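You operate a simulated robot arm through the tools that you are given. There is no shell and no other tool. Be economical: measure what you need, move in short steps, check, and stop when the job is done.

The job below is to be done with a simulated robot arm. You get a single attempt, and the scene is never put back.

JOB
Set the controls near the top of the cream bench. At the end: the meter switch is set to strength; the blue meter knob is turned to highest; the white meter button is switched off; the orange meter knob is turned to lowest; whatever was shut is shut again. Leave all else as you found it, and nothing knocked over.

It is judged by the outcome, as a careful person would: the job done as asked, and still so three seconds after it is handed in. It fails if anything else is knocked over, pushed out of place, dropped, spilled or broken.

ROBOT AND FRAMES
A 7-joint arm with a two-finger gripper, fixed in place. Base frame: the origin is at the foot of the arm, x ahead of it, y to its left, z up; the work surface is at about z = 0. Units: mm, rad, N and s.
With the tool pointing down near the work surface it reaches from about 260 to 600 mm from the base axis. Its first joint turns from -2.496 to 2.496 rad. Payload 1.08 kg.
The tool frame sits at the grasp point between the pads (the TCP): z along the fingers, y along the line on which they close. The tips reach 16 mm beyond it. The gripper opens to 88 mm. The gripper's body begins 58 mm behind the TCP.
Orientation is that of the tool frame in the base frame, as a unit quaternion [w, x, y, z]. With the fingers straight down and closing along the base's y, the tool's x points along the base's -x, its y along +y and its z along -z.

CONTROLS
- The arm moves only by the tool drive_tool. Its argument "rows" is a list of rows, each a list of 3 entries, a list of its own where there are three numbers: the turn, a rotation vector about the base's x, y, z in rad, then the shift along the base's x, y, z in mm, then the opening, from 0 (shut) to 1 (fully open). In form: [[[wx, wy, wz], [x, y, z], fingers], ...]. A call has 1 to 20 rows; each row shifts and turns the commanded pose from where the row before left it. Each row takes 0.2 s and may step no farther than 50 mm and 0.15 rad from the row before; otherwise, or with a gripper value out of range, the whole call is refused. Where a pose cannot be reached the arm comes as near as it can. A force on the tool above 40 N (or 10 N above the force at the start of the call, whichever is more), or a blocked arm, ends the call early, and 0.2 s more pass. The fingers move at their own pace and stop on an object; they squeeze with about 20 N. The grip force told is the motor's: it shows also when the fingers shut on nothing. Time passes only in rows, and 0.2 s behind the last, so rows that do not move let the fingers close. The reply holds the time, the measured pose of the TCP, the force on the tool along the base axes, the opening and the grip force, in the units named above and with some noise, with the torque about the TCP (base axes, N m) and any sound that the robot's microphone picked up.
- Cameras (640 x 400 px; columns grow to the right, rows downward): "scene" is fixed at [218.7, 650.1, 640]; the picture's right is [-0.93, -0.38, 0.00], its down [-0.16, 0.40, -0.90] and it looks along [0.34, -0.84, -0.43] (base axes); focal length 325 px, centre (320, 200). "wrist" rides on the gripper at [82, -9, -92] in the tool frame; the picture's right is [0.10, 0.99, 0.00], its down [-0.70, 0.07, -0.71] and it looks along [-0.71, 0.07, 0.70] (tool axes); focal length 256 px, centre (320, 200). There is no depth. A picture from a camera that has moved, and an enlarged one, comes with that camera's place and axes in the base frame and with its lens.
- camera(camera): a new picture of that camera. It takes no simulated time.
- inspect(camera, box): a new picture of the part [left, top, right, bottom] of that camera's present view, enlarged. It takes no simulated time.
- job_done(): hands the job in; it is judged then, once.

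Go step by step. Nothing tells you positions but the pictures and the camera data: compare them with the known pose of the tool, close in by small moves and look again before you grip or let go. The budget is 90 turns and 42 pictures, counting those below and the enlarged ones. Unless the task says otherwise, let go and move clear before handing in, and close with one line.

The tools are called after "Request:" by a JSON object that holds its "api" and its "payload". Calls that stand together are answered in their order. drive_tool: Moves the arm, as the interface text tells. Its arguments: {"type":"object","properties":{"rows":{"type":"array"}},"required":["rows"]} The other tools are called the same way: camera (camera) takes a picture; inspect (camera, box) takes an enlarged picture of a part of a camera's view; job_done () hands the job in.

At the start:

```text
clock: 0.0
tcp_pos: [407.3, -40.4, 380.8]
tool_rot: [0.0, 0.0, 1.0, 0.0]
ft_force: [-0.2, 0.1, 0.2]
ft_torque: [0.02, -0.02, 0.01]
finger_gap: 88.1
finger_force: 0.1
```

scene: 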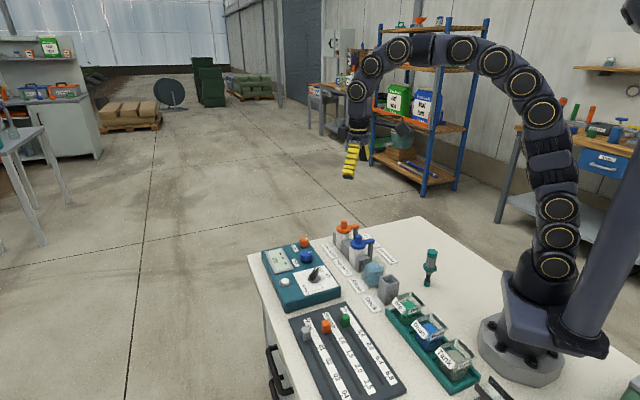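
wrist: 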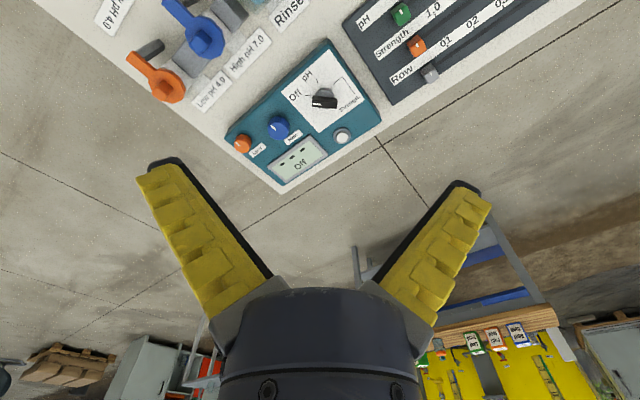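

I see a teal meter on the cream bench with a white panel switch, blue and orange knobs, a white button and a display. I'll enlarge both views to see them better.

Request:
{"api": "inspect", "payload": {"camera": "scene", "box": [250, 220, 410, 320]}}

Request:
{"api": "inspect", "payload": {"camera": "wrist", "box": [210, 30, 402, 200]}}

```text
4.00 times, centred on (330, 270) of scene
camera zoom: at [218.7, 650.1, 640.0], right [-0.93, -0.38, 0.0], down [-0.16, 0.4, -0.9], along [0.34, -0.84, -0.43], focal length 1301 px, centre (280, -80)
```

zoom: 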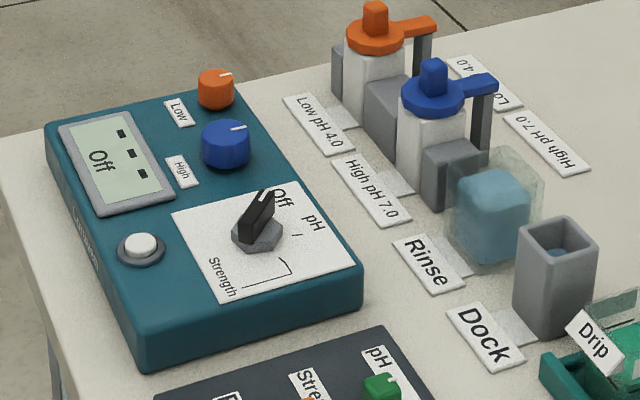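

```text
2.35 times, centred on (306, 115) of wrist
camera zoom: at [323.5, -48.3, 471.6], right [-0.1, 0.99, 0.0], down [0.7, 0.07, 0.71], along [0.71, 0.07, -0.7], focal length 602 px, centre (353, 400)
```

zoom: 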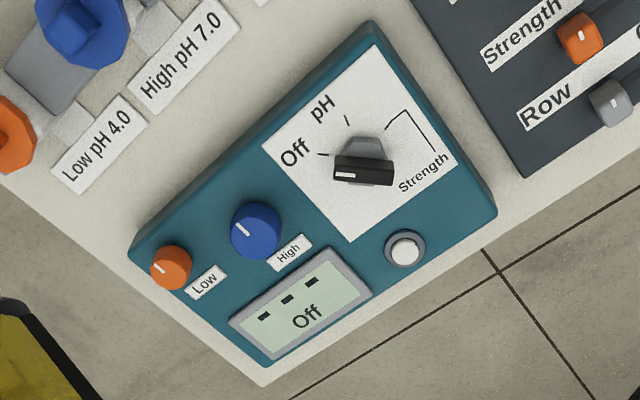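

The meter sits about x 490–630, y −190–40, top z about 35; switch hub near (511,−22), blue knob (574,−101), orange (616,−171), button (583,20). I'll lower the wrist camera for a closer measurement.

Request:
{"api": "drive_tool", "payload": {"rows": [[[0, 0, 0], [0, 0, -50], 0.5], [[0, 0, 0], [0, 0, -50], 0.5], [[0, 0, 0], [10, 0, -40], 0.5], [[0, 0, 0], [0, 0, 0], 0.5]]}}

Request:
{"api": "camera", "payload": {"camera": "wrist"}}

```text
clock: 1.0
tcp_pos: [419.4, -41.0, 238.7]
tool_rot: [0.0, 0.0, 1.0, 0.0]
ft_force: [-0.9, 1.2, -0.6]
ft_torque: [0.0, -0.01, 0.01]
finger_gap: 48.6
finger_force: 3.1
```

```text
37 pictures are left
camera wrist: at [334.5, -50.0, 330.3], right [-0.1, 0.99, 0.0], down [0.7, 0.07, 0.71], along [0.71, 0.07, -0.7], focal length 256 px, centre (320, 200)
```

wrist: 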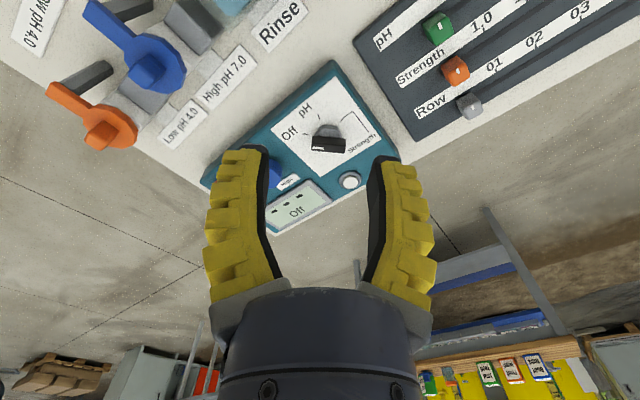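

The view is closer; I'll zoom in on the meter from here.

Request:
{"api": "inspect", "payload": {"camera": "wrist", "box": [240, 60, 400, 160]}}

```text
4.00 times, centred on (320, 110) of wrist
camera zoom: at [334.5, -50.0, 330.3], right [-0.1, 0.99, 0.0], down [0.7, 0.07, 0.71], along [0.71, 0.07, -0.7], focal length 1024 px, centre (320, 560)
```

zoom: 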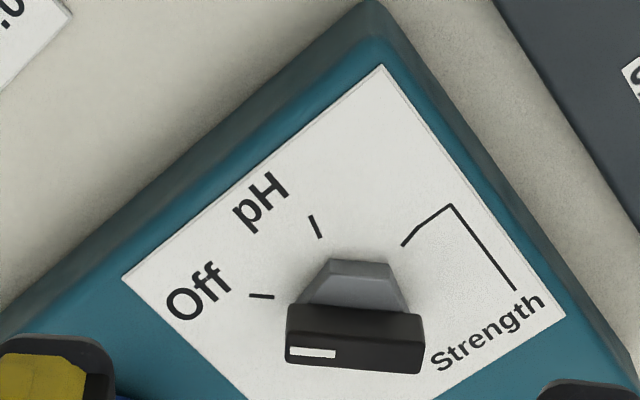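

The switch bar runs nearly along y, centre about (512,−22), top z about 69, about 42 mm long. I'll rotate the tool +1.6 rad and go above it.

Request:
{"api": "drive_tool", "payload": {"rows": [[[0, 0, 0.146], [10, 2, 0], 0.5], [[0, 0, 0.146], [10, 2, 0], 0.5], [[0, 0, 0.146], [10, 2, 0], 0.5], [[0, 0, 0.146], [10, 2, 0], 0.5], [[0, 0, 0.146], [10, 2, 0], 0.5], [[0, 0, 0.146], [10, 2, 0], 0.5], [[0, 0, 0.146], [10, 2, 0], 0.5], [[0, 0, 0.146], [10, 2, 0], 0.5], [[0, 0, 0.146], [10, 2, 0], 0.5], [[0, 0, 0.146], [3, 1, 0], 0.5], [[0, 0, 0.146], [0, 0, -50], 0.5], [[0, 0, 0], [0, 0, -50], 0.5], [[0, 0, 0], [0, 0, 0], 0.5]]}}

Request:
{"api": "camera", "payload": {"camera": "wrist"}}

Request:
{"api": "inspect", "payload": {"camera": "scene", "box": [250, 200, 410, 300]}}

```text
clock: 3.8
tcp_pos: [510.7, -19.3, 139.7]
tool_rot: [0.0, 0.721, -0.693, 0.0]
ft_force: [-0.1, 0.1, -0.6]
ft_torque: [-0.01, -0.01, -0.01]
finger_gap: 48.6
finger_force: 3.7
```

```text
35 pictures are left
camera wrist: at [519.8, -101.0, 232.6], right [-0.99, -0.14, 0.0], down [-0.1, 0.7, 0.71], along [-0.1, 0.7, -0.7], focal length 256 px, centre (320, 200)
```

wrist: 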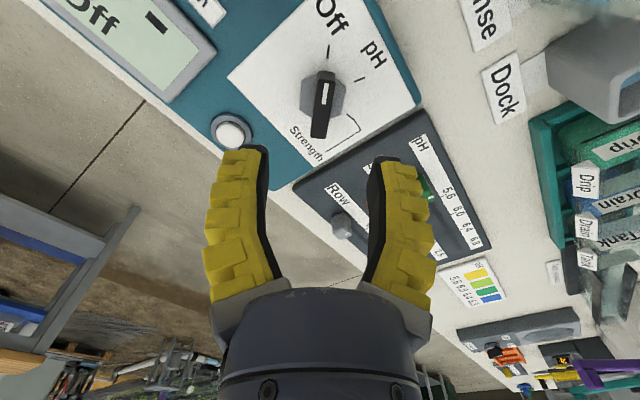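

```text
4.00 times, centred on (330, 250) of scene
camera zoom: at [218.7, 650.1, 640.0], right [-0.93, -0.38, 0.0], down [-0.16, 0.4, -0.9], along [0.34, -0.84, -0.43], focal length 1301 px, centre (280, 0)
```

zoom: 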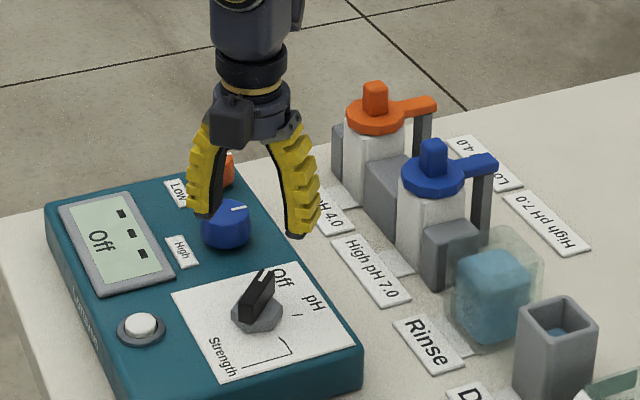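

Estimates agree on centre (509.5,−24). I'll descend to z≈68 and close gently, reading the side force.

Request:
{"api": "drive_tool", "payload": {"rows": [[[0, 0, 0], [-1, -4.5, -36], 0.5], [[0, 0, 0], [0, 0, -36], 0.5], [[0, 0, 0], [0, 0, 0], 0.25], [[0, 0, 0], [0, 0, 0], 0.25]]}}

Request:
{"api": "camera", "payload": {"camera": "wrist"}}

Request:
{"api": "inspect", "payload": {"camera": "scene", "box": [250, 220, 410, 320]}}

```text
clock: 4.8
tcp_pos: [508.4, -25.5, 68.7]
tool_rot: [-0.001, 0.72, -0.694, 0.001]
ft_force: [-0.3, -0.2, 0.1]
ft_torque: [-0.02, 0.01, 0.05]
finger_gap: 27.1
finger_force: 3.9
```

```text
33 pictures are left
camera wrist: at [517.6, -106.4, 160.4], right [-0.99, -0.14, 0.0], down [-0.1, 0.7, 0.71], along [-0.1, 0.7, -0.7], focal length 256 px, centre (320, 200)
```

wrist: 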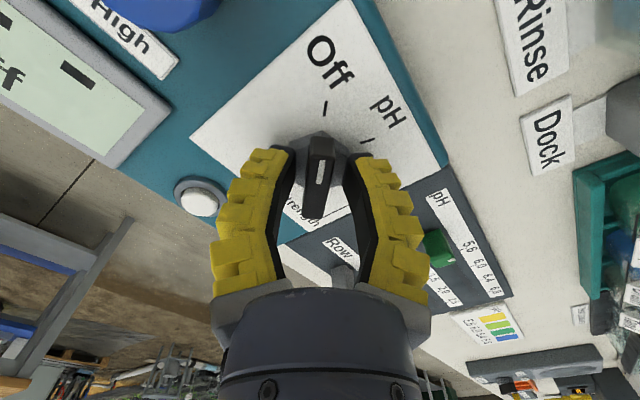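

```text
4.00 times, centred on (330, 270) of scene
camera zoom: at [218.7, 650.1, 640.0], right [-0.93, -0.38, 0.0], down [-0.16, 0.4, -0.9], along [0.34, -0.84, -0.43], focal length 1301 px, centre (280, -80)
```

zoom: 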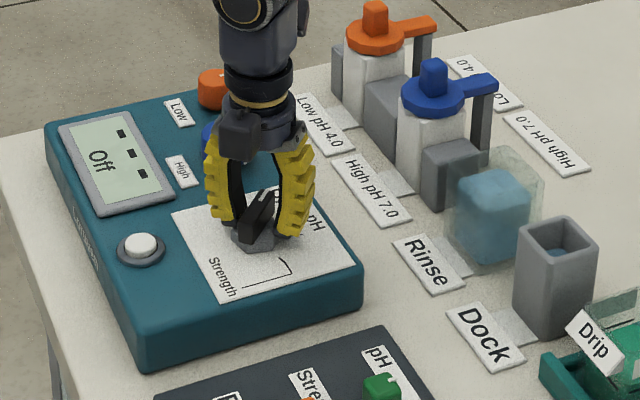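

The bar is centred between the fingers. I'll close on it.

Request:
{"api": "drive_tool", "payload": {"rows": [[[0, 0, 0], [0, 0, 0], 0.1], [[0, 0, 0], [0, 0, 0], 0.0], [[0, 0, 0], [0, 0, 0], 0.0]]}}

```text
clock: 5.6
tcp_pos: [509.3, -24.4, 69.8]
tool_rot: [-0.002, 0.72, -0.694, 0.002]
ft_force: [-1.6, 0.7, 17.3]
ft_torque: [0.07, 0.04, -0.15]
finger_gap: 6.0
finger_force: 22.0
```

Gripped, but the tips press on the hub with 17 N, so I'll lift 2 mm and begin turning clockwise (negative z).

Request:
{"api": "drive_tool", "payload": {"rows": [[[0, 0, 0], [0, 0, 2.5], 0.0], [[0, 0, -0.1], [0, 0, 0], 0.0], [[0, 0, -0.12], [0, 0, 0], 0.0], [[0, 0, -0.12], [0, 0, 0], 0.0], [[0, 0, -0.12], [0, 0, 0], 0.0], [[0, 0, 0], [0, 0, 0], 0.0]]}}

Request:
{"api": "camera", "payload": {"camera": "wrist"}}

```text
clock: 7.0
tcp_pos: [508.3, -24.8, 69.4]
tool_rot: [-0.001, -0.543, 0.84, 0.001]
ft_force: [-13.0, 3.6, 13.2]
ft_torque: [-0.03, 0.21, 0.05]
finger_gap: 5.9
finger_force: 22.0
```

```text
31 pictures are left
camera wrist: at [480.6, -102.7, 161.9], right [-0.95, 0.32, 0.0], down [0.23, 0.67, 0.71], along [0.22, 0.67, -0.71], focal length 256 px, centre (320, 200)
```

wrist: 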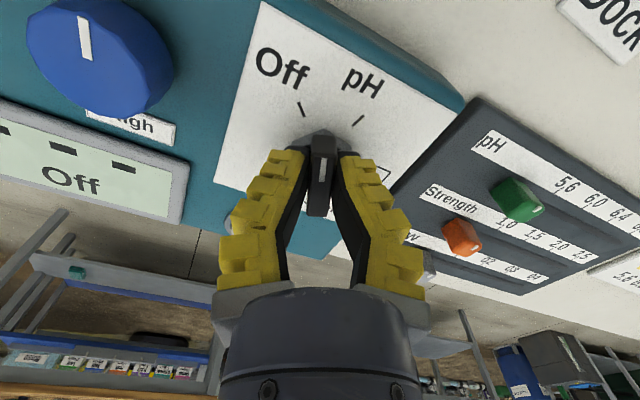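

The switch turns with the tool. I'll nudge to relieve the side and down loads and go on turning.

Request:
{"api": "drive_tool", "payload": {"rows": [[[0, 0, 0], [-1.5, 0, 2], 0.0], [[0, 0, -0.12], [0, 0, 0], 0.0], [[0, 0, -0.12], [0, 0, 0], 0.0], [[0, 0, -0.12], [0, 0, 0], 0.0], [[0, 0, -0.12], [0, 0, 0], 0.0], [[0, 0, -0.12], [0, 0, 0], 0.0], [[0, 0, 0], [0, 0, 0], 0.0]]}}

```text
clock: 8.6
tcp_pos: [506.9, -23.8, 69.9]
tool_rot: [-0.002, -0.269, 0.963, 0.001]
ft_force: [-10.1, 20.2, -7.3]
ft_torque: [-0.14, 0.38, 0.05]
finger_gap: 6.2
finger_force: 22.6
```

It is at about pH now; I'll relieve side load and turn on to Strength.

Request:
{"api": "drive_tool", "payload": {"rows": [[[0, 0, 0], [-1.5, 2.5, 0], 0.0], [[0, 0, -0.12], [0, 0, 0], 0.0], [[0, 0, -0.12], [0, 0, 0], 0.0], [[0, 0, -0.12], [0, 0, 0], 0.0], [[0, 0, -0.12], [0, 0, 0], 0.0], [[0, 0, -0.12], [0, 0, 0], 0.0], [[0, 0, 0], [0, 0, 0], 0.0]]}}

Request:
{"api": "camera", "payload": {"camera": "wrist"}}

```text
clock: 10.2
tcp_pos: [506.0, -21.1, 72.1]
tool_rot: [-0.001, 0.028, 1.0, 0.0]
ft_force: [-8.4, 20.4, -7.9]
ft_torque: [0.1, 0.18, 0.07]
finger_gap: 5.8
finger_force: 22.0
```

```text
30 pictures are left
camera wrist: at [421.9, -26.1, 163.7], right [-0.05, 1.0, 0.0], down [0.71, 0.03, 0.71], along [0.71, 0.03, -0.71], focal length 256 px, centre (320, 200)
```

wrist: 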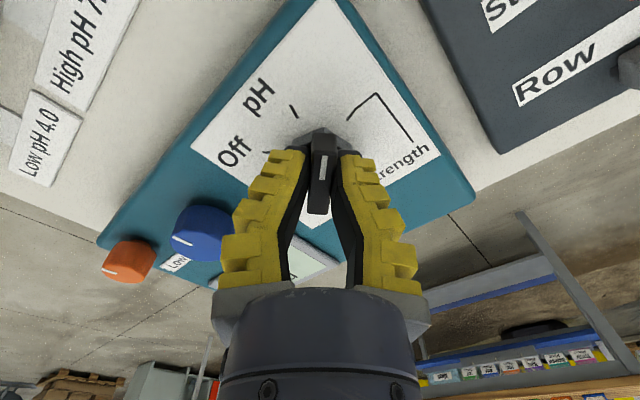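

About 40° more to the Strength mark. Continue.

Request:
{"api": "drive_tool", "payload": {"rows": [[[0, 0, 0], [-1, 2.5, -1], 0.0], [[0, 0, -0.12], [0, 0, 0], 0.0], [[0, 0, -0.12], [0, 0, 0], 0.0], [[0, 0, -0.12], [0, 0, 0], 0.0], [[0, 0, -0.12], [0, 0, 0], 0.0], [[0, 0, -0.12], [0, 0, 0], 0.0], [[0, 0, 0], [0, 0, 0], 0.0]]}}

Request:
{"api": "camera", "payload": {"camera": "wrist"}}

```text
clock: 11.8
tcp_pos: [506.0, -19.2, 71.8]
tool_rot: [0.001, 0.322, 0.947, 0.0]
ft_force: [5.1, 5.3, -1.0]
ft_torque: [0.0, 0.01, 0.23]
finger_gap: 6.0
finger_force: 21.9
```

```text
29 pictures are left
camera wrist: at [433.6, 23.1, 163.4], right [0.52, 0.85, 0.0], down [0.6, -0.37, 0.71], along [0.61, -0.37, -0.7], focal length 256 px, centre (320, 200)
```

wrist: 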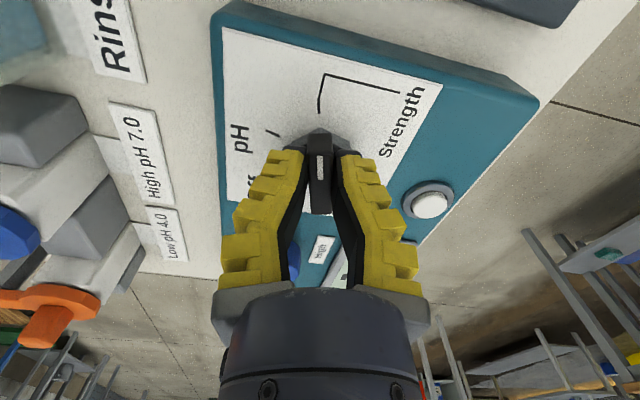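

The bar points at the Strength tick. I'll release, rise and check.

Request:
{"api": "drive_tool", "payload": {"rows": [[[0, 0, 0], [0, 0, 0], 0.4], [[0, 0, 0], [0, 0, 0], 0.4], [[0, 0, 0], [0, 0, 40], 0.4], [[0, 0, 0], [0, 0, 40], 0.4], [[0, 0, 0], [0, 0, 0], 0.4]]}}

Request:
{"api": "camera", "payload": {"camera": "wrist"}}

Request:
{"api": "inspect", "payload": {"camera": "scene", "box": [250, 220, 410, 320]}}

```text
clock: 13.0
tcp_pos: [505.0, -19.4, 152.4]
tool_rot: [0.0, 0.322, 0.947, 0.0]
ft_force: [0.1, -0.3, 0.6]
ft_torque: [0.01, -0.01, 0.03]
finger_gap: 40.3
finger_force: 3.6
```

```text
28 pictures are left
camera wrist: at [433.0, 23.0, 244.9], right [0.52, 0.85, 0.0], down [0.6, -0.37, 0.71], along [0.6, -0.37, -0.71], focal length 256 px, centre (320, 200)
```

wrist: 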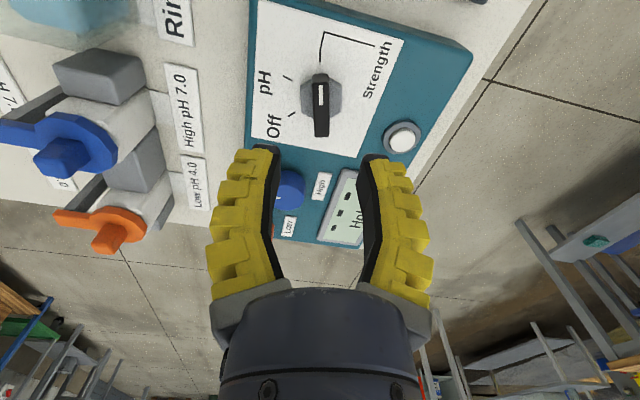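

```text
4.00 times, centred on (330, 270) of scene
camera zoom: at [218.7, 650.1, 640.0], right [-0.93, -0.38, 0.0], down [-0.16, 0.4, -0.9], along [0.34, -0.84, -0.43], focal length 1301 px, centre (280, -80)
```

zoom: 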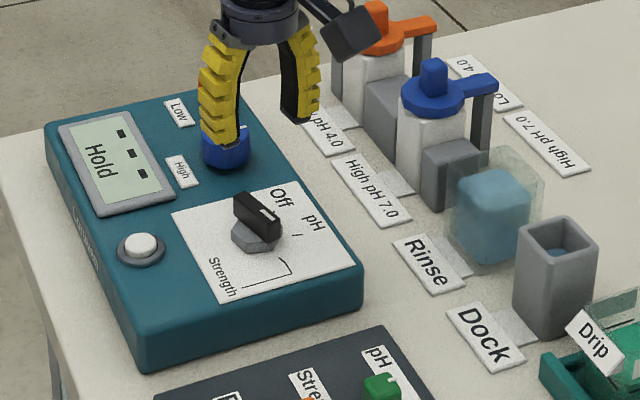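

The display now reads "Hold", which suggests the white button is on. I'll zoom to verify the switch angle.

Request:
{"api": "inspect", "payload": {"camera": "wrist", "box": [240, 10, 480, 160]}}

```text
2.67 times, centred on (360, 85) of wrist
camera zoom: at [433.0, 23.0, 244.9], right [0.52, 0.85, 0.0], down [0.6, -0.37, 0.71], along [0.6, -0.37, -0.71], focal length 683 px, centre (213, 507)
```

zoom: 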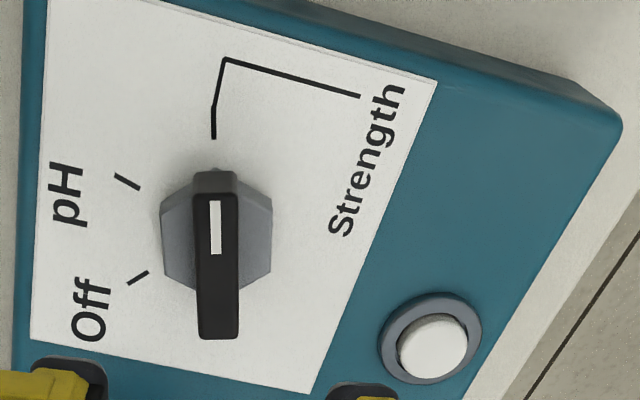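

Switch is at Strength. Next the white button near (577,17,47): I'll move above it with closed fingers.

Request:
{"api": "drive_tool", "payload": {"rows": [[[0, 0, 0], [36, 18, 0], 0.0], [[0, 0, 0], [36, 18.5, -20], 0.0], [[0, 0, 0], [0, 0, -40], 0.0], [[0, 0, 0], [0, 0, -10], 0.0], [[0, 0, 0], [0, 0, 0], 0.0]]}}

Request:
{"api": "camera", "payload": {"camera": "wrist"}}

Request:
{"api": "inspect", "payload": {"camera": "scene", "box": [250, 220, 410, 320]}}

```text
clock: 14.2
tcp_pos: [577.2, 17.2, 80.2]
tool_rot: [0.0, 0.32, 0.947, 0.0]
ft_force: [-0.1, -0.6, 0.9]
ft_torque: [-0.02, 0.04, 0.03]
finger_gap: 0.1
finger_force: 19.6
```

```text
25 pictures are left
camera wrist: at [505.1, 59.7, 172.6], right [0.52, 0.85, 0.0], down [0.6, -0.37, 0.71], along [0.6, -0.37, -0.7], focal length 256 px, centre (320, 200)
```

wrist: 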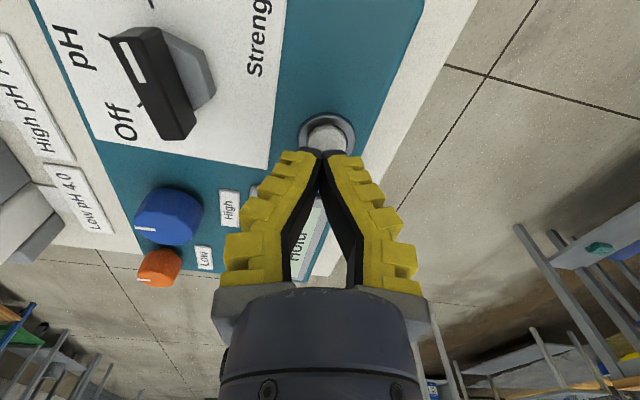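

```text
4.00 times, centred on (330, 270) of scene
camera zoom: at [218.7, 650.1, 640.0], right [-0.93, -0.38, 0.0], down [-0.16, 0.4, -0.9], along [0.34, -0.84, -0.43], focal length 1301 px, centre (280, -80)
```

zoom: 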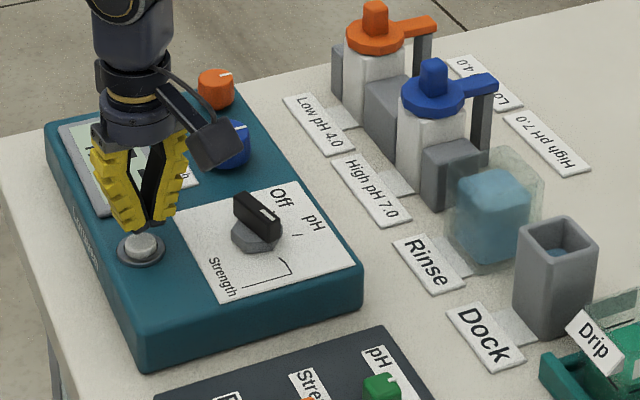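

I'll shift slightly (−2,+3) and descend near contact.

Request:
{"api": "drive_tool", "payload": {"rows": [[[0, 0, 0], [-2, 3, -5], 0.0], [[0, 0, 0], [0, 0, -5], 0.0], [[0, 0, 0], [0, 0, -3], 0.0], [[0, 0, 0], [0, 0, -2], 0.0]]}}

```text
clock: 15.2
tcp_pos: [575.7, 18.9, 67.0]
tool_rot: [0.0, 0.321, 0.947, 0.0]
ft_force: [0.5, -0.4, -0.1]
ft_torque: [-0.02, -0.01, 0.0]
finger_gap: 0.2
finger_force: 19.7
```

Request:
{"api": "drive_tool", "payload": {"rows": [[[0, 0, 0], [0, 0, -2], 0.0], [[0, 0, 0], [0, 0, -1.5], 0.0]]}}

Request:
{"api": "inspect", "payload": {"camera": "scene", "box": [250, 220, 330, 300]}}

```text
clock: 15.8
tcp_pos: [575.3, 19.5, 63.8]
tool_rot: [-0.001, 0.321, 0.947, 0.0]
ft_force: [-0.1, -1.3, 2.1]
ft_torque: [0.05, 0.0, -0.03]
finger_gap: 5.9
finger_force: 22.1
heard: click
```

```text
5.00 times, centred on (290, 260) of scene
camera zoom: at [218.7, 650.1, 640.0], right [-0.93, -0.38, 0.0], down [-0.16, 0.4, -0.9], along [0.34, -0.84, -0.43], focal length 1626 px, centre (470, -100)
```

zoom: 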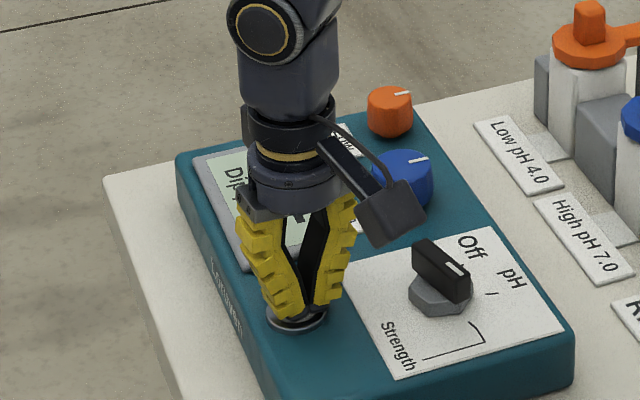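

A click was heard and the display changed from "Hold". I'll rise straight and look.

Request:
{"api": "drive_tool", "payload": {"rows": [[[0, 0, 0], [0, 0, 15], 0.0], [[0, 0, 0], [0, 0, 40], 0.0], [[0, 0, 0], [0, 0, 40], 0.0], [[0, 0, 0], [0, 0, 0], 0.0]]}}

Request:
{"api": "inspect", "payload": {"camera": "scene", "box": [250, 220, 350, 300]}}

```text
clock: 16.8
tcp_pos: [573.1, 19.0, 158.5]
tool_rot: [0.0, 0.321, 0.947, 0.0]
ft_force: [0.4, 0.0, -1.1]
ft_torque: [0.02, 0.01, 0.01]
finger_gap: 0.2
finger_force: 21.9
```

```text
5.00 times, centred on (300, 260) of scene
camera zoom: at [218.7, 650.1, 640.0], right [-0.93, -0.38, 0.0], down [-0.16, 0.4, -0.9], along [0.34, -0.84, -0.43], focal length 1626 px, centre (420, -100)
```

zoom: 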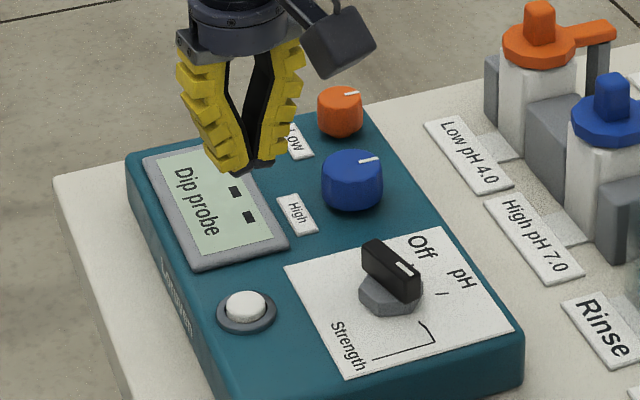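

Hold is off now ("Dip probe"). Next is the blue knob near (562,−100): I'll move over it while rotating the tool to yaw about +1.5, leaving room for a clockwise turn.

Request:
{"api": "drive_tool", "payload": {"rows": [[[0, 0, 0.144], [-1, -8, 0], 0.4], [[0, 0, 0.144], [-1, -8, 0], 0.4], [[0, 0, 0.144], [-1, -8, 0], 0.4], [[0, 0, 0.144], [-1, -8, 0], 0.4], [[0, 0, 0.144], [-1, -8, 0], 0.5], [[0, 0, 0.144], [-1, -8, 0], 0.5], [[0, 0, 0.144], [-1, -8, 0], 0.5], [[0, 0, 0.144], [-1, -8, 0], 0.5], [[0, 0, 0.144], [-1, -8, 0], 0.5], [[0, 0, 0.144], [-1, -8, 0], 0.5], [[0, 0, 0.144], [-1, -8, 0], 0.5], [[0, 0, 0.144], [0, -8, 0], 0.5], [[0, 0, 0.144], [0, -8, 0], 0.5], [[0, 0, 0.144], [0, -8, 0], 0.5], [[0, 0, 0.144], [0, -7, 0], 0.5], [[0, 0, 0], [0, 0, 0], 0.5]]}}

Request:
{"api": "camera", "payload": {"camera": "wrist"}}

```text
clock: 20.2
tcp_pos: [563.5, -99.7, 158.0]
tool_rot: [0.0, -0.685, 0.729, 0.0]
ft_force: [-0.1, 0.6, -0.3]
ft_torque: [0.0, 0.01, 0.0]
finger_gap: 48.6
finger_force: 3.6
```

```text
21 pictures are left
camera wrist: at [566.1, -182.4, 249.1], right [-1.0, -0.04, 0.0], down [-0.03, 0.7, 0.71], along [-0.03, 0.71, -0.71], focal length 256 px, centre (320, 200)
```

wrist: 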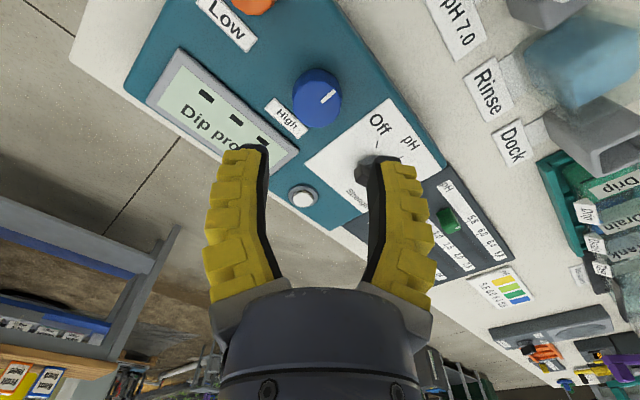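

Blue knob centre (564,−100), top z≈60, diameter ≈36 mm, pointer pointing to mid-scale. I'll descend around it.

Request:
{"api": "drive_tool", "payload": {"rows": [[[0, 0, 0], [0.5, 0, -40], 0.6], [[0, 0, 0], [0, 0, -38], 0.6], [[0, 0, 0], [0, 0, -18], 0.6], [[0, 0, 0], [0, 0, 0], 0.6]]}}

Request:
{"api": "camera", "payload": {"camera": "wrist"}}

```text
clock: 21.2
tcp_pos: [566.3, -101.3, 62.7]
tool_rot: [-0.001, -0.684, 0.73, 0.0]
ft_force: [0.2, -1.3, 0.4]
ft_torque: [0.03, 0.04, -0.05]
finger_gap: 57.2
finger_force: 3.2
```

```text
20 pictures are left
camera wrist: at [566.6, -182.9, 154.8], right [-1.0, -0.04, 0.0], down [-0.03, 0.7, 0.71], along [-0.03, 0.71, -0.71], focal length 256 px, centre (320, 200)
```

wrist: 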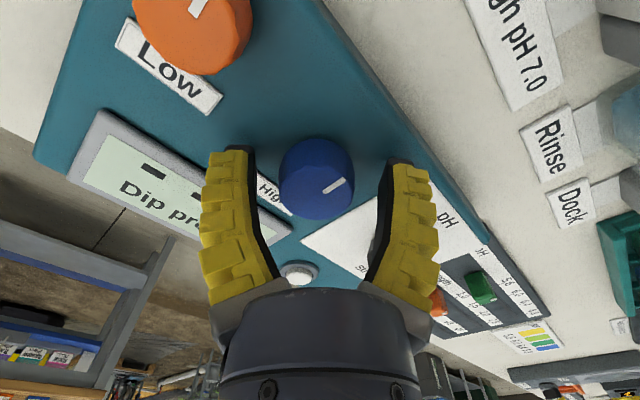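

Centred in x; I'll shift +3 in y, lower 2 mm and close.

Request:
{"api": "drive_tool", "payload": {"rows": [[[0, 0, 0], [-1, 3, -2], 0.6], [[0, 0, 0], [0, 0, 0], 0.35], [[0, 0, 0], [0, 0, 0], 0.2], [[0, 0, 0], [0, 0, 0], 0.2]]}}

```text
clock: 22.2
tcp_pos: [566.5, -95.8, 61.0]
tool_rot: [0.003, -0.684, 0.73, -0.004]
ft_force: [24.4, -2.8, -2.2]
ft_torque: [-0.13, 0.12, 0.0]
finger_gap: 30.4
finger_force: 22.3
```

The grip is on but there's +24 N in x, so I'll shift +2 in x and then start the clockwise turn.

Request:
{"api": "drive_tool", "payload": {"rows": [[[0, 0, 0], [2, 0, 0], 0.2], [[0, 0, -0.12], [0, 0, 0], 0.2], [[0, 0, -0.12], [0, 0, 0], 0.2], [[0, 0, -0.12], [0, 0, 0], 0.2], [[0, 0, -0.12], [0, 0, 0], 0.2], [[0, 0, 0], [0, 0, 0], 0.2]]}}

Request:
{"api": "camera", "payload": {"camera": "wrist"}}

```text
clock: 23.6
tcp_pos: [566.2, -96.6, 61.3]
tool_rot: [0.002, -0.49, 0.872, -0.003]
ft_force: [20.9, -3.1, 13.8]
ft_torque: [0.02, -0.26, -0.02]
finger_gap: 30.1
finger_force: 21.9
```

```text
19 pictures are left
camera wrist: at [529.1, -171.6, 152.6], right [-0.9, 0.43, 0.0], down [0.3, 0.64, 0.71], along [0.31, 0.64, -0.7], focal length 256 px, centre (320, 200)
```

wrist: 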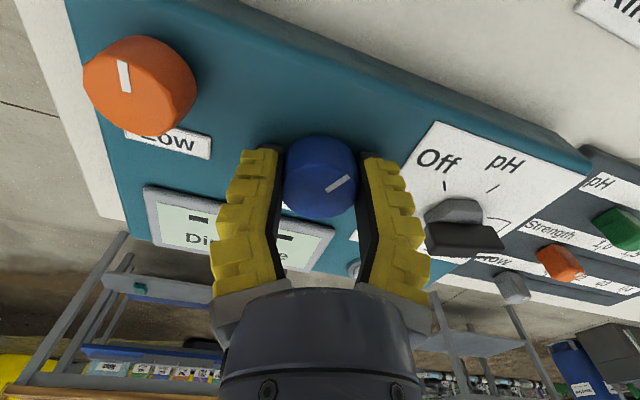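

The knob turns with the gripper. Continue clockwise.

Request:
{"api": "drive_tool", "payload": {"rows": [[[0, 0, -0.12], [2, 0, 0], 0.2], [[0, 0, -0.12], [0, 0, 0], 0.2], [[0, 0, -0.12], [0, 0, 0], 0.2], [[0, 0, -0.12], [0, 0, 0], 0.2], [[0, 0, -0.12], [0, 0, 0], 0.2], [[0, 0, -0.12], [0, 0, 0], 0.2], [[0, 0, -0.12], [0, 0, 0], 0.2], [[0, 0, 0], [0, 0, 0], 0.2]]}}

```text
clock: 25.4
tcp_pos: [566.7, -97.3, 58.4]
tool_rot: [-0.001, -0.091, 0.996, 0.0]
ft_force: [1.5, -12.9, -1.1]
ft_torque: [0.13, 0.12, 0.0]
finger_gap: 28.8
finger_force: 21.4
```

Request:
{"api": "drive_tool", "payload": {"rows": [[[0, 0, -0.12], [0, -1, 0.5], 0.2], [[0, 0, -0.12], [0, 0, 0], 0.2], [[0, 0, -0.12], [0, 0, 0], 0.2], [[0, 0, -0.12], [0, 0, 0], 0.2], [[0, 0, -0.12], [0, 0, 0], 0.2], [[0, 0, -0.12], [0, 0, 0], 0.2], [[0, 0, -0.12], [0, 0, 0], 0.2], [[0, 0, 0], [0, 0, 0], 0.2]]}}

Request:
{"api": "camera", "payload": {"camera": "wrist"}}

```text
clock: 27.2
tcp_pos: [566.3, -97.5, 59.8]
tool_rot: [-0.001, 0.323, 0.946, -0.001]
ft_force: [-13.8, -8.1, -4.9]
ft_torque: [0.09, 0.01, 0.07]
finger_gap: 28.4
finger_force: 21.1
```

```text
18 pictures are left
camera wrist: at [495.3, -54.2, 151.3], right [0.53, 0.85, 0.0], down [0.6, -0.37, 0.71], along [0.6, -0.37, -0.71], focal length 256 px, centre (320, 200)
```

wrist: 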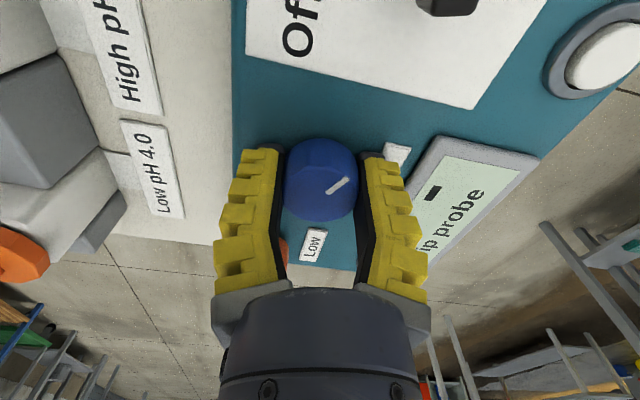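

124° turned, no slip and no stop yet. Continue.

Request:
{"api": "drive_tool", "payload": {"rows": [[[0, 0, -0.1], [-1, -0.5, 0], 0.2], [[0, 0, -0.1], [0, 0, 0], 0.2], [[0, 0, -0.1], [0, 0, 0], 0.2], [[0, 0, -0.1], [0, 0, 0], 0.2], [[0, 0, -0.1], [0, 0, 0], 0.2], [[0, 0, 0], [0, 0, 0], 0.2]]}}

Request:
{"api": "camera", "payload": {"camera": "wrist"}}

```text
clock: 28.6
tcp_pos: [567.1, -96.7, 60.2]
tool_rot: [0.0, 0.546, 0.838, 0.0]
ft_force: [-10.9, -1.3, 6.1]
ft_torque: [-0.09, 0.08, 0.15]
finger_gap: 28.3
finger_force: 21.5
```

```text
17 pictures are left
camera wrist: at [524.4, -25.8, 152.3], right [0.87, 0.49, 0.0], down [0.35, -0.61, 0.71], along [0.35, -0.62, -0.71], focal length 256 px, centre (320, 200)
```

wrist: 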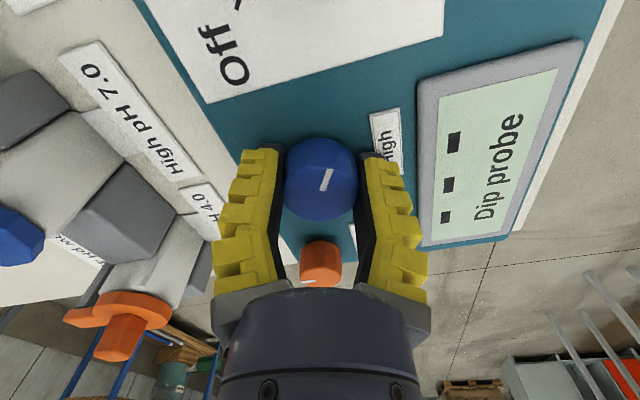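

The pointer stayed put in the world while the tool turned on, so the clockwise stop is reached. Release and rise.

Request:
{"api": "drive_tool", "payload": {"rows": [[[0, 0, 0], [0, 0, 0], 0.6], [[0, 0, 0], [0, 0, 0], 0.6], [[0, 0, 0], [0, 0, 40], 0.6], [[0, 0, 0], [0, 0, 40], 0.6], [[0, 0, 0], [0, 0, 20], 0.6], [[0, 0, 0], [0, 0, 0], 0.6]]}}

Request:
{"api": "camera", "payload": {"camera": "wrist"}}

```text
clock: 30.0
tcp_pos: [568.0, -98.9, 159.4]
tool_rot: [0.0, 0.546, 0.838, -0.001]
ft_force: [0.2, -0.4, 0.1]
ft_torque: [-0.01, 0.0, 0.01]
finger_gap: 56.8
finger_force: 3.4
```

```text
16 pictures are left
camera wrist: at [524.2, -27.2, 251.4], right [0.87, 0.5, 0.0], down [0.35, -0.61, 0.71], along [0.35, -0.62, -0.71], focal length 256 px, centre (320, 200)
```

wrist: 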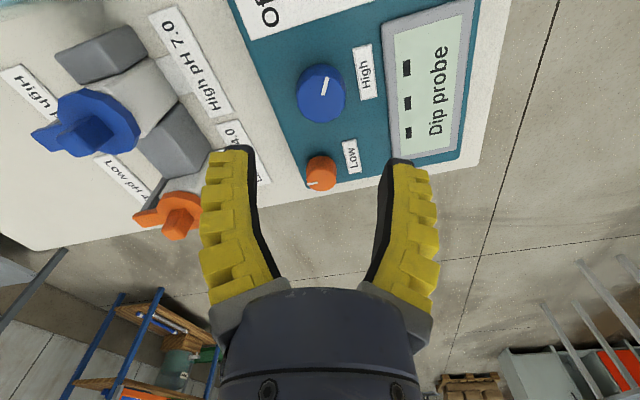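

Blue is at its stop. The orange knob is near (603,−164), about 625 mm out, so I'll test whether the arm reaches there with the tool vertical.

Request:
{"api": "drive_tool", "payload": {"rows": [[[0, 0, 0], [18, -33, 0], 0.5], [[0, 0, 0], [17, -32, 0], 0.5], [[0, 0, 0], [0, 0, -30], 0.5], [[0, 0, 0], [0, 0, -20], 0.5], [[0, 0, 0], [0, 0, 0], 0.5]]}}

Request:
{"api": "camera", "payload": {"camera": "wrist"}}

```text
clock: 31.2
tcp_pos: [584.4, -129.7, 109.8]
tool_rot: [0.0, 0.546, 0.838, 0.0]
ft_force: [-1.0, 0.4, -0.2]
ft_torque: [-0.03, -0.01, -0.01]
finger_gap: 48.7
finger_force: 3.0
out of reach, approached as far as the arm can: row 2
```

```text
15 pictures are left
camera wrist: at [541.5, -59.6, 202.2], right [0.87, 0.5, 0.0], down [0.35, -0.61, 0.71], along [0.35, -0.62, -0.7], focal length 256 px, centre (320, 200)
```

wrist: 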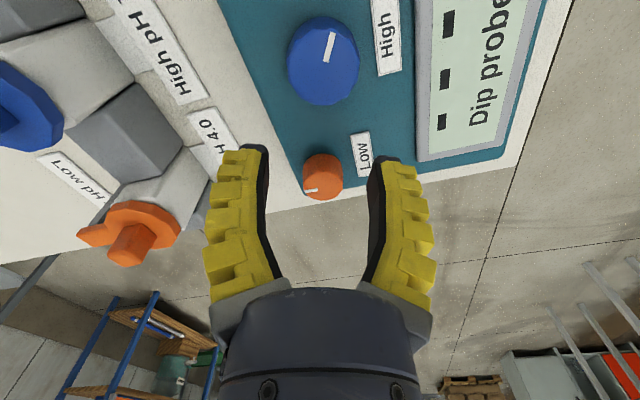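

Vertical reach ends at r≈599, so I'll tilt the fingers outward by about 15°, with the closing axis tangential so the pads stay flat on the knob, and ratchet it in short strokes.

Request:
{"api": "drive_tool", "payload": {"rows": [[[0, 0, 0.148], [-8, 2, 10], 0.5], [[0, 0, 0.148], [-8, 2, 10], 0.5], [[0, 0, 0.148], [0, 0, 10], 0.5], [[0, 0, 0.148], [0, 0, 10], 0.5], [[0, 0, 0.148], [0, 0, 0], 0.5], [[0, 0, 0.148], [0, 0, 0], 0.5], [[-0.036, -0.135, 0], [0, 0, 0], 0.5], [[-0.036, -0.135, 0], [0, 0, 0], 0.5], [[0, 0, 0], [0, 0, 0], 0.5]]}}

```text
clock: 33.2
tcp_pos: [567.7, -128.4, 150.7]
tool_rot: [0.138, 0.132, 0.981, -0.017]
ft_force: [0.5, 0.0, -0.3]
ft_torque: [0.0, 0.01, 0.02]
finger_gap: 48.7
finger_force: 3.1
```

Now move over the orange knob at height 110 and check reach.

Request:
{"api": "drive_tool", "payload": {"rows": [[[0, 0, 0], [17, -17, -10], 0.45], [[0, 0, 0], [17, -17, -30], 0.45], [[0, 0, 0], [0, 0, 0], 0.45]]}}

Request:
{"api": "camera", "payload": {"camera": "wrist"}}

```text
clock: 34.0
tcp_pos: [601.8, -161.2, 112.1]
tool_rot: [0.137, 0.131, 0.982, -0.017]
ft_force: [0.3, -0.4, -0.1]
ft_torque: [0.05, 0.0, -0.04]
finger_gap: 44.4
finger_force: 3.4
```

```text
14 pictures are left
camera wrist: at [498.2, -141.8, 177.5], right [0.17, 0.99, -0.03], down [0.48, -0.06, 0.87], along [0.86, -0.16, -0.48], focal length 256 px, centre (320, 200)
```

wrist: 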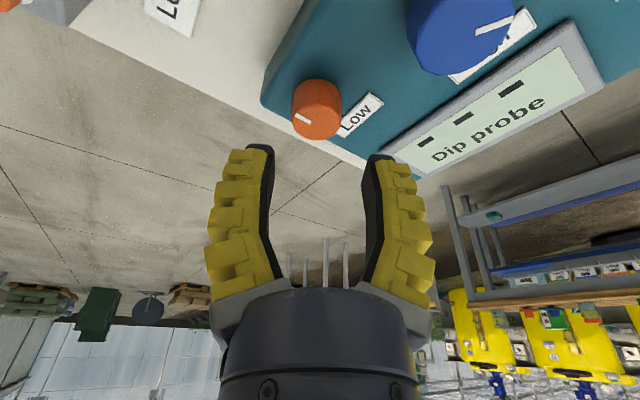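

Reachable with the tilt. I'll zoom on the orange knob to fix its position.

Request:
{"api": "inspect", "payload": {"camera": "wrist", "box": [256, 60, 384, 140]}}

```text
5.00 times, centred on (320, 100) of wrist
camera zoom: at [498.2, -141.8, 177.5], right [0.17, 0.99, -0.03], down [0.48, -0.06, 0.87], along [0.86, -0.16, -0.48], focal length 1280 px, centre (320, 700)
```

zoom: 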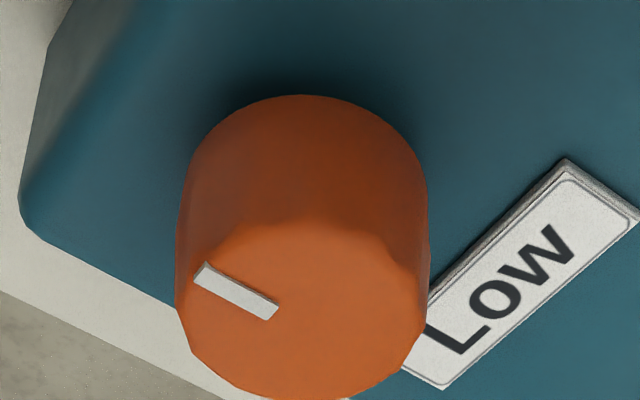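

Refined: orange centre about (607,−167), top z≈60, diameter ≈30. I'll tilt a bit more, move over it and set the start angle of the first stroke.

Request:
{"api": "drive_tool", "payload": {"rows": [[[-0.026, -0.096, 0], [5, -6, 0], 0.5], [[0, 0, -0.11], [0, 0, 0], 0.5], [[0, 0, -0.11], [0, 0, 0], 0.5], [[0, 0, -0.11], [0, 0, 0], 0.5], [[0, 0, -0.11], [0, 0, -15], 0.5], [[0, 0, 0], [0, 0, 0], 0.5]]}}

Request:
{"api": "camera", "payload": {"camera": "wrist"}}

```text
clock: 35.4
tcp_pos: [608.1, -166.5, 96.2]
tool_rot: [0.177, 0.341, 0.921, -0.063]
ft_force: [0.9, 0.6, -0.2]
ft_torque: [-0.03, -0.01, 0.01]
finger_gap: 48.7
finger_force: 3.1
```

```text
12 pictures are left
camera wrist: at [516.3, -102.3, 150.8], right [0.57, 0.82, -0.04], down [0.34, -0.2, 0.92], along [0.74, -0.54, -0.39], focal length 256 px, centre (320, 200)
```

wrist: 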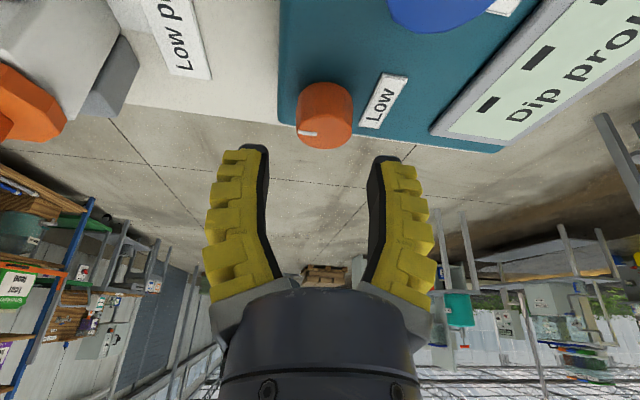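

Aligned laterally. Descend to z≈62 around the knob.

Request:
{"api": "drive_tool", "payload": {"rows": [[[0, 0, 0], [1, -2, -15], 0.5], [[0, 0, 0], [0, 0, -12], 0.5], [[0, 0, 0], [0, 0, -7], 0.5], [[0, 0, 0], [0, 0, 0], 0.5]]}}

Request:
{"api": "camera", "payload": {"camera": "wrist"}}

```text
clock: 36.4
tcp_pos: [608.7, -169.3, 62.4]
tool_rot: [0.177, 0.34, 0.921, -0.065]
ft_force: [0.8, 0.3, -0.3]
ft_torque: [0.0, 0.01, 0.01]
finger_gap: 48.7
finger_force: 3.8
```

```text
11 pictures are left
camera wrist: at [517.8, -104.3, 117.4], right [0.57, 0.82, -0.04], down [0.34, -0.2, 0.92], along [0.74, -0.54, -0.39], focal length 256 px, centre (320, 200)
```

wrist: 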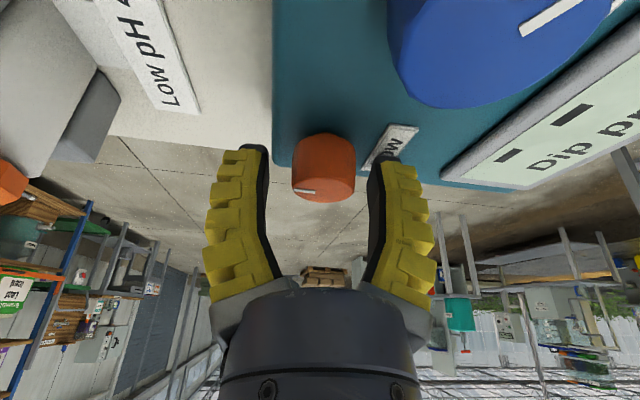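

The knob sits between the pads. Close on it.

Request:
{"api": "drive_tool", "payload": {"rows": [[[0, 0, 0], [0, 0, 0], 0.3], [[0, 0, 0], [0, 0, 0], 0.15], [[0, 0, 0], [0, 0, 0], 0.15], [[0, 0, 0], [0, 0, 0], 0.15]]}}

```text
clock: 37.4
tcp_pos: [611.4, -169.1, 63.9]
tool_rot: [0.179, 0.34, 0.921, -0.064]
ft_force: [4.5, 2.0, 7.5]
ft_torque: [0.01, -0.04, -0.05]
finger_gap: 20.8
finger_force: 21.3
```

Gripped with small forces. Turning counter-clockwise (+z).

Request:
{"api": "drive_tool", "payload": {"rows": [[[0, 0, 0.12], [0, 0, 0], 0.15], [[0, 0, 0.12], [0, 0, 0], 0.15], [[0, 0, 0.12], [0, 0, 0], 0.15], [[0, 0, 0.12], [0, 0, 0], 0.15], [[0, 0, 0.12], [0, 0, 0], 0.15], [[0, 0, 0], [0, 0, 0], 0.15]]}}

Request:
{"api": "camera", "payload": {"camera": "wrist"}}

```text
clock: 38.8
tcp_pos: [611.1, -166.1, 62.8]
tool_rot: [0.19, 0.051, 0.98, -0.008]
ft_force: [22.2, 17.6, 7.8]
ft_torque: [0.13, -0.41, -0.14]
finger_gap: 20.5
finger_force: 22.0
```

```text
10 pictures are left
camera wrist: at [498.5, -163.5, 118.4], right [0.01, 1.0, -0.03], down [0.39, 0.03, 0.92], along [0.92, -0.02, -0.39], focal length 256 px, centre (320, 200)
```

wrist: 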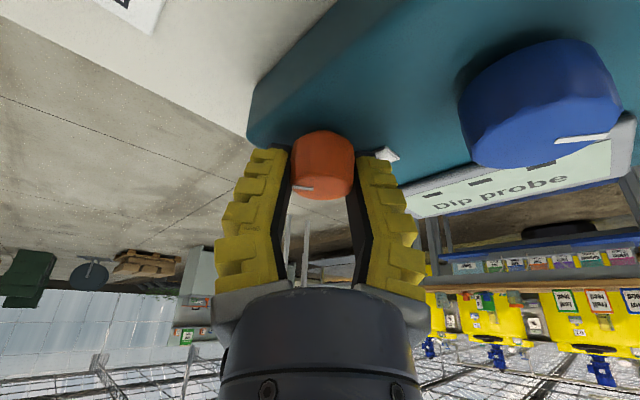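

It turns with the tool. Relieve the side load and continue another 0.36 rad.

Request:
{"api": "drive_tool", "payload": {"rows": [[[0, 0, 0.12], [1.5, 1.5, 0], 0.15], [[0, 0, 0.12], [0.5, 0.5, 0], 0.15], [[0, 0, 0.12], [0, 0, 0], 0.15], [[0, 0, 0], [0, 0, 0], 0.15]]}}

```text
clock: 39.8
tcp_pos: [611.4, -163.8, 62.2]
tool_rot: [0.186, -0.126, 0.974, 0.027]
ft_force: [-2.4, 24.0, 14.1]
ft_torque: [0.22, 0.16, -0.16]
finger_gap: 21.6
finger_force: 22.1
```

About 55° done. Release, swing back 0.96 rad and regrip; then check.

Request:
{"api": "drive_tool", "payload": {"rows": [[[0, 0, 0], [0, 0, 0], 0.5], [[0, 0, 0], [0, 0, 0], 0.5], [[0, 0, -0.12], [0, 0, 0], 0.5], [[0, 0, -0.12], [0, 0, 0], 0.5], [[0, 0, -0.12], [0, 0, 0], 0.5], [[0, 0, -0.12], [0, 0, 0], 0.5], [[0, 0, -0.12], [0, 0, 0], 0.5], [[0, 0, -0.12], [0, 0, 0], 0.5], [[0, 0, -0.12], [0, 0, 0], 0.5], [[0, 0, -0.12], [0, 0, 0], 0.5], [[0, 0, -0.06], [0, 0, 0], 0.5], [[0, 0, 0], [0, 0, 0], 0.5]]}}

Request:
{"api": "camera", "payload": {"camera": "wrist"}}

```text
clock: 42.4
tcp_pos: [609.5, -167.7, 60.4]
tool_rot: [0.175, 0.368, 0.91, -0.07]
ft_force: [-0.2, 0.4, 0.1]
ft_torque: [0.05, 0.0, -0.03]
finger_gap: 48.6
finger_force: 3.5
```

```text
9 pictures are left
camera wrist: at [523.7, -97.5, 117.0], right [0.62, 0.78, -0.04], down [0.33, -0.22, 0.92], along [0.71, -0.58, -0.39], focal length 256 px, centre (320, 200)
```

wrist: 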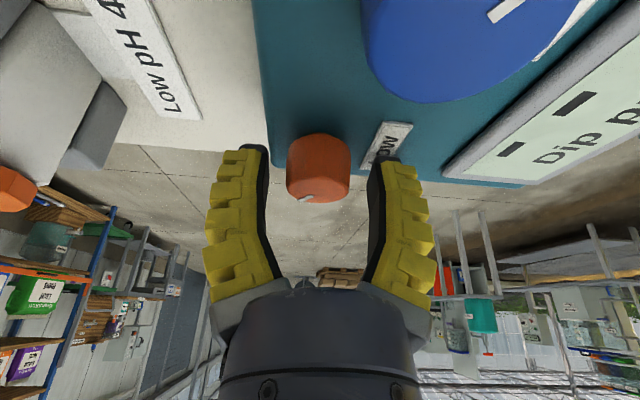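

The pointer has moved as expected. Regrip and do the second stroke.

Request:
{"api": "drive_tool", "payload": {"rows": [[[0, 0, 0], [-1, -1, 1.5], 0.3], [[0, 0, 0], [0, 0, 0], 0.15], [[0, 0, 0], [0, 0, 0], 0.15], [[0, 0, 0], [0, 0, 0], 0.15], [[0, 0, 0.12], [0.5, 0.5, 0], 0.15], [[0, 0, 0.12], [0.5, 0.5, 0], 0.15], [[0, 0, 0.12], [0.5, 0.5, 0], 0.15], [[0, 0, 0.12], [0.5, 0.5, 0], 0.15], [[0, 0, 0.12], [0.5, 0.5, 0], 0.15], [[0, 0, 0], [0, 0, 0], 0.15]]}}

```text
clock: 44.6
tcp_pos: [612.0, -165.4, 63.9]
tool_rot: [0.19, 0.081, 0.978, -0.015]
ft_force: [0.7, -1.5, 12.4]
ft_torque: [-0.11, 0.07, -0.05]
finger_gap: 19.9
finger_force: 22.0
```

Request:
{"api": "drive_tool", "payload": {"rows": [[[0, 0, 0.12], [0.5, 0.5, 0], 0.15], [[0, 0, 0.12], [0, 0.5, 0], 0.15], [[0, 0, 0.12], [0, 0.5, 0], 0.15], [[0, 0, 0.12], [0, 0, 0], 0.15], [[0, 0, 0], [0, 0, 0], 0.15]]}}

Request:
{"api": "camera", "payload": {"camera": "wrist"}}

```text
clock: 45.8
tcp_pos: [613.9, -161.7, 63.4]
tool_rot: [0.187, -0.155, 0.97, 0.03]
ft_force: [15.9, 4.5, 0.1]
ft_torque: [0.04, -0.25, -0.28]
finger_gap: 19.4
finger_force: 22.2
```

```text
8 pictures are left
camera wrist: at [509.7, -205.1, 118.6], right [-0.4, 0.92, -0.04], down [0.35, 0.19, 0.92], along [0.85, 0.36, -0.39], focal length 256 px, centre (320, 200)
```

wrist: 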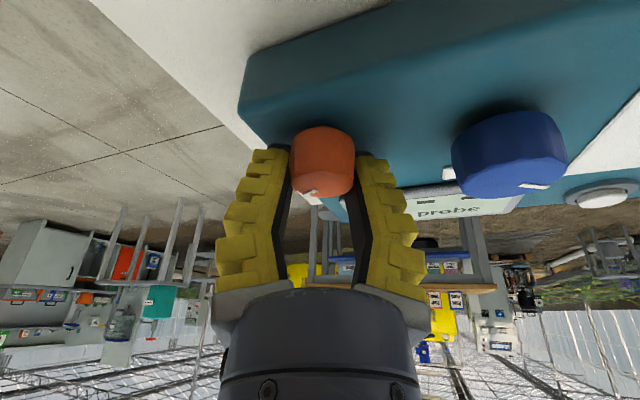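

Around 117° total and torque is rising. One more stroke to make sure the stop is reached.

Request:
{"api": "drive_tool", "payload": {"rows": [[[0, 0, 0], [0, 0, 0], 0.5], [[0, 0, 0], [0, 0, 0], 0.5], [[0, 0, -0.12], [-0.5, -0.5, 0], 0.5], [[0, 0, -0.12], [-0.5, -0.5, 0], 0.5], [[0, 0, -0.12], [-0.5, -0.5, 0], 0.5], [[0, 0, -0.12], [-0.5, -0.5, 0], 0.5], [[0, 0, -0.12], [-0.5, -0.5, 0], 0.5], [[0, 0, -0.12], [0, 0, 0], 0.5], [[0, 0, 0], [0, 0, 0], 0.5]]}}

Request:
{"api": "inspect", "payload": {"camera": "wrist", "box": [256, 110, 384, 230]}}

```text
clock: 47.8
tcp_pos: [609.9, -166.3, 63.5]
tool_rot: [0.184, 0.199, 0.962, -0.037]
ft_force: [0.2, -0.9, -0.5]
ft_torque: [-0.04, 0.0, 0.0]
finger_gap: 48.5
finger_force: 2.9
```

```text
3.33 times, centred on (320, 170) of wrist
camera zoom: at [503.7, -131.3, 118.6], right [0.31, 0.95, -0.04], down [0.39, -0.09, 0.92], along [0.87, -0.3, -0.39], focal length 853 px, centre (320, 300)
```

zoom: 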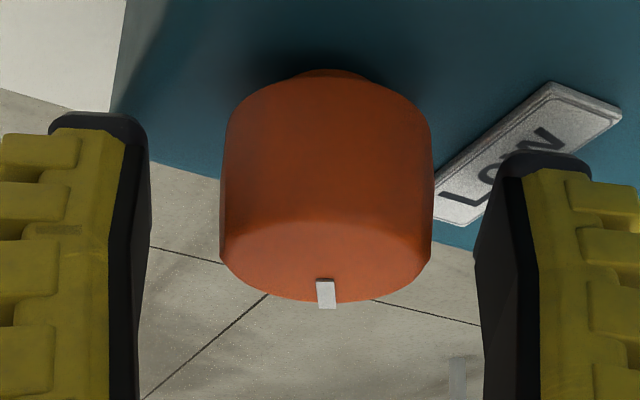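

The pointer is at about −19°, likely short of the stop. Regrip and turn further.

Request:
{"api": "drive_tool", "payload": {"rows": [[[0, 0, 0], [0, 0, 0], 0.3], [[0, 0, 0], [0, 0, 0], 0.15], [[0, 0, 0], [0, 0, 0], 0.15], [[0, 0, 0], [0, 0, 0], 0.15], [[0, 0, 0.12], [0.5, 0.5, 0], 0.15], [[0, 0, 0.12], [0.5, 0.5, 0], 0.15], [[0, 0, 0.12], [0.5, 0.5, 0], 0.15], [[0, 0, 0.12], [0.5, 0.5, 0], 0.15], [[0, 0, 0.12], [0, 0.5, 0], 0.15], [[0, 0, 0.12], [0, 0, 0], 0.15], [[0, 0, 0], [0, 0, 0], 0.15]]}}

Request:
{"api": "inspect", "payload": {"camera": "wrist", "box": [256, 110, 384, 230]}}

```text
clock: 50.2
tcp_pos: [612.8, -161.8, 63.8]
tool_rot: [0.186, -0.155, 0.97, 0.031]
ft_force: [9.4, 7.6, 6.5]
ft_torque: [0.02, 0.04, -0.21]
finger_gap: 19.2
finger_force: 22.5
```

```text
3.33 times, centred on (320, 170) of wrist
camera zoom: at [508.5, -205.6, 119.0], right [-0.4, 0.92, -0.03], down [0.35, 0.19, 0.92], along [0.85, 0.36, -0.39], focal length 853 px, centre (320, 300)
```

zoom: 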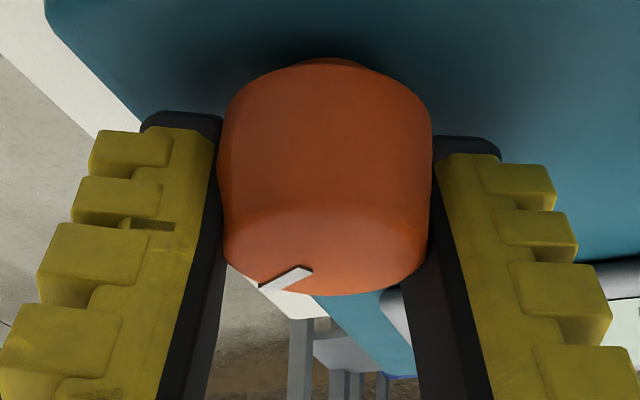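

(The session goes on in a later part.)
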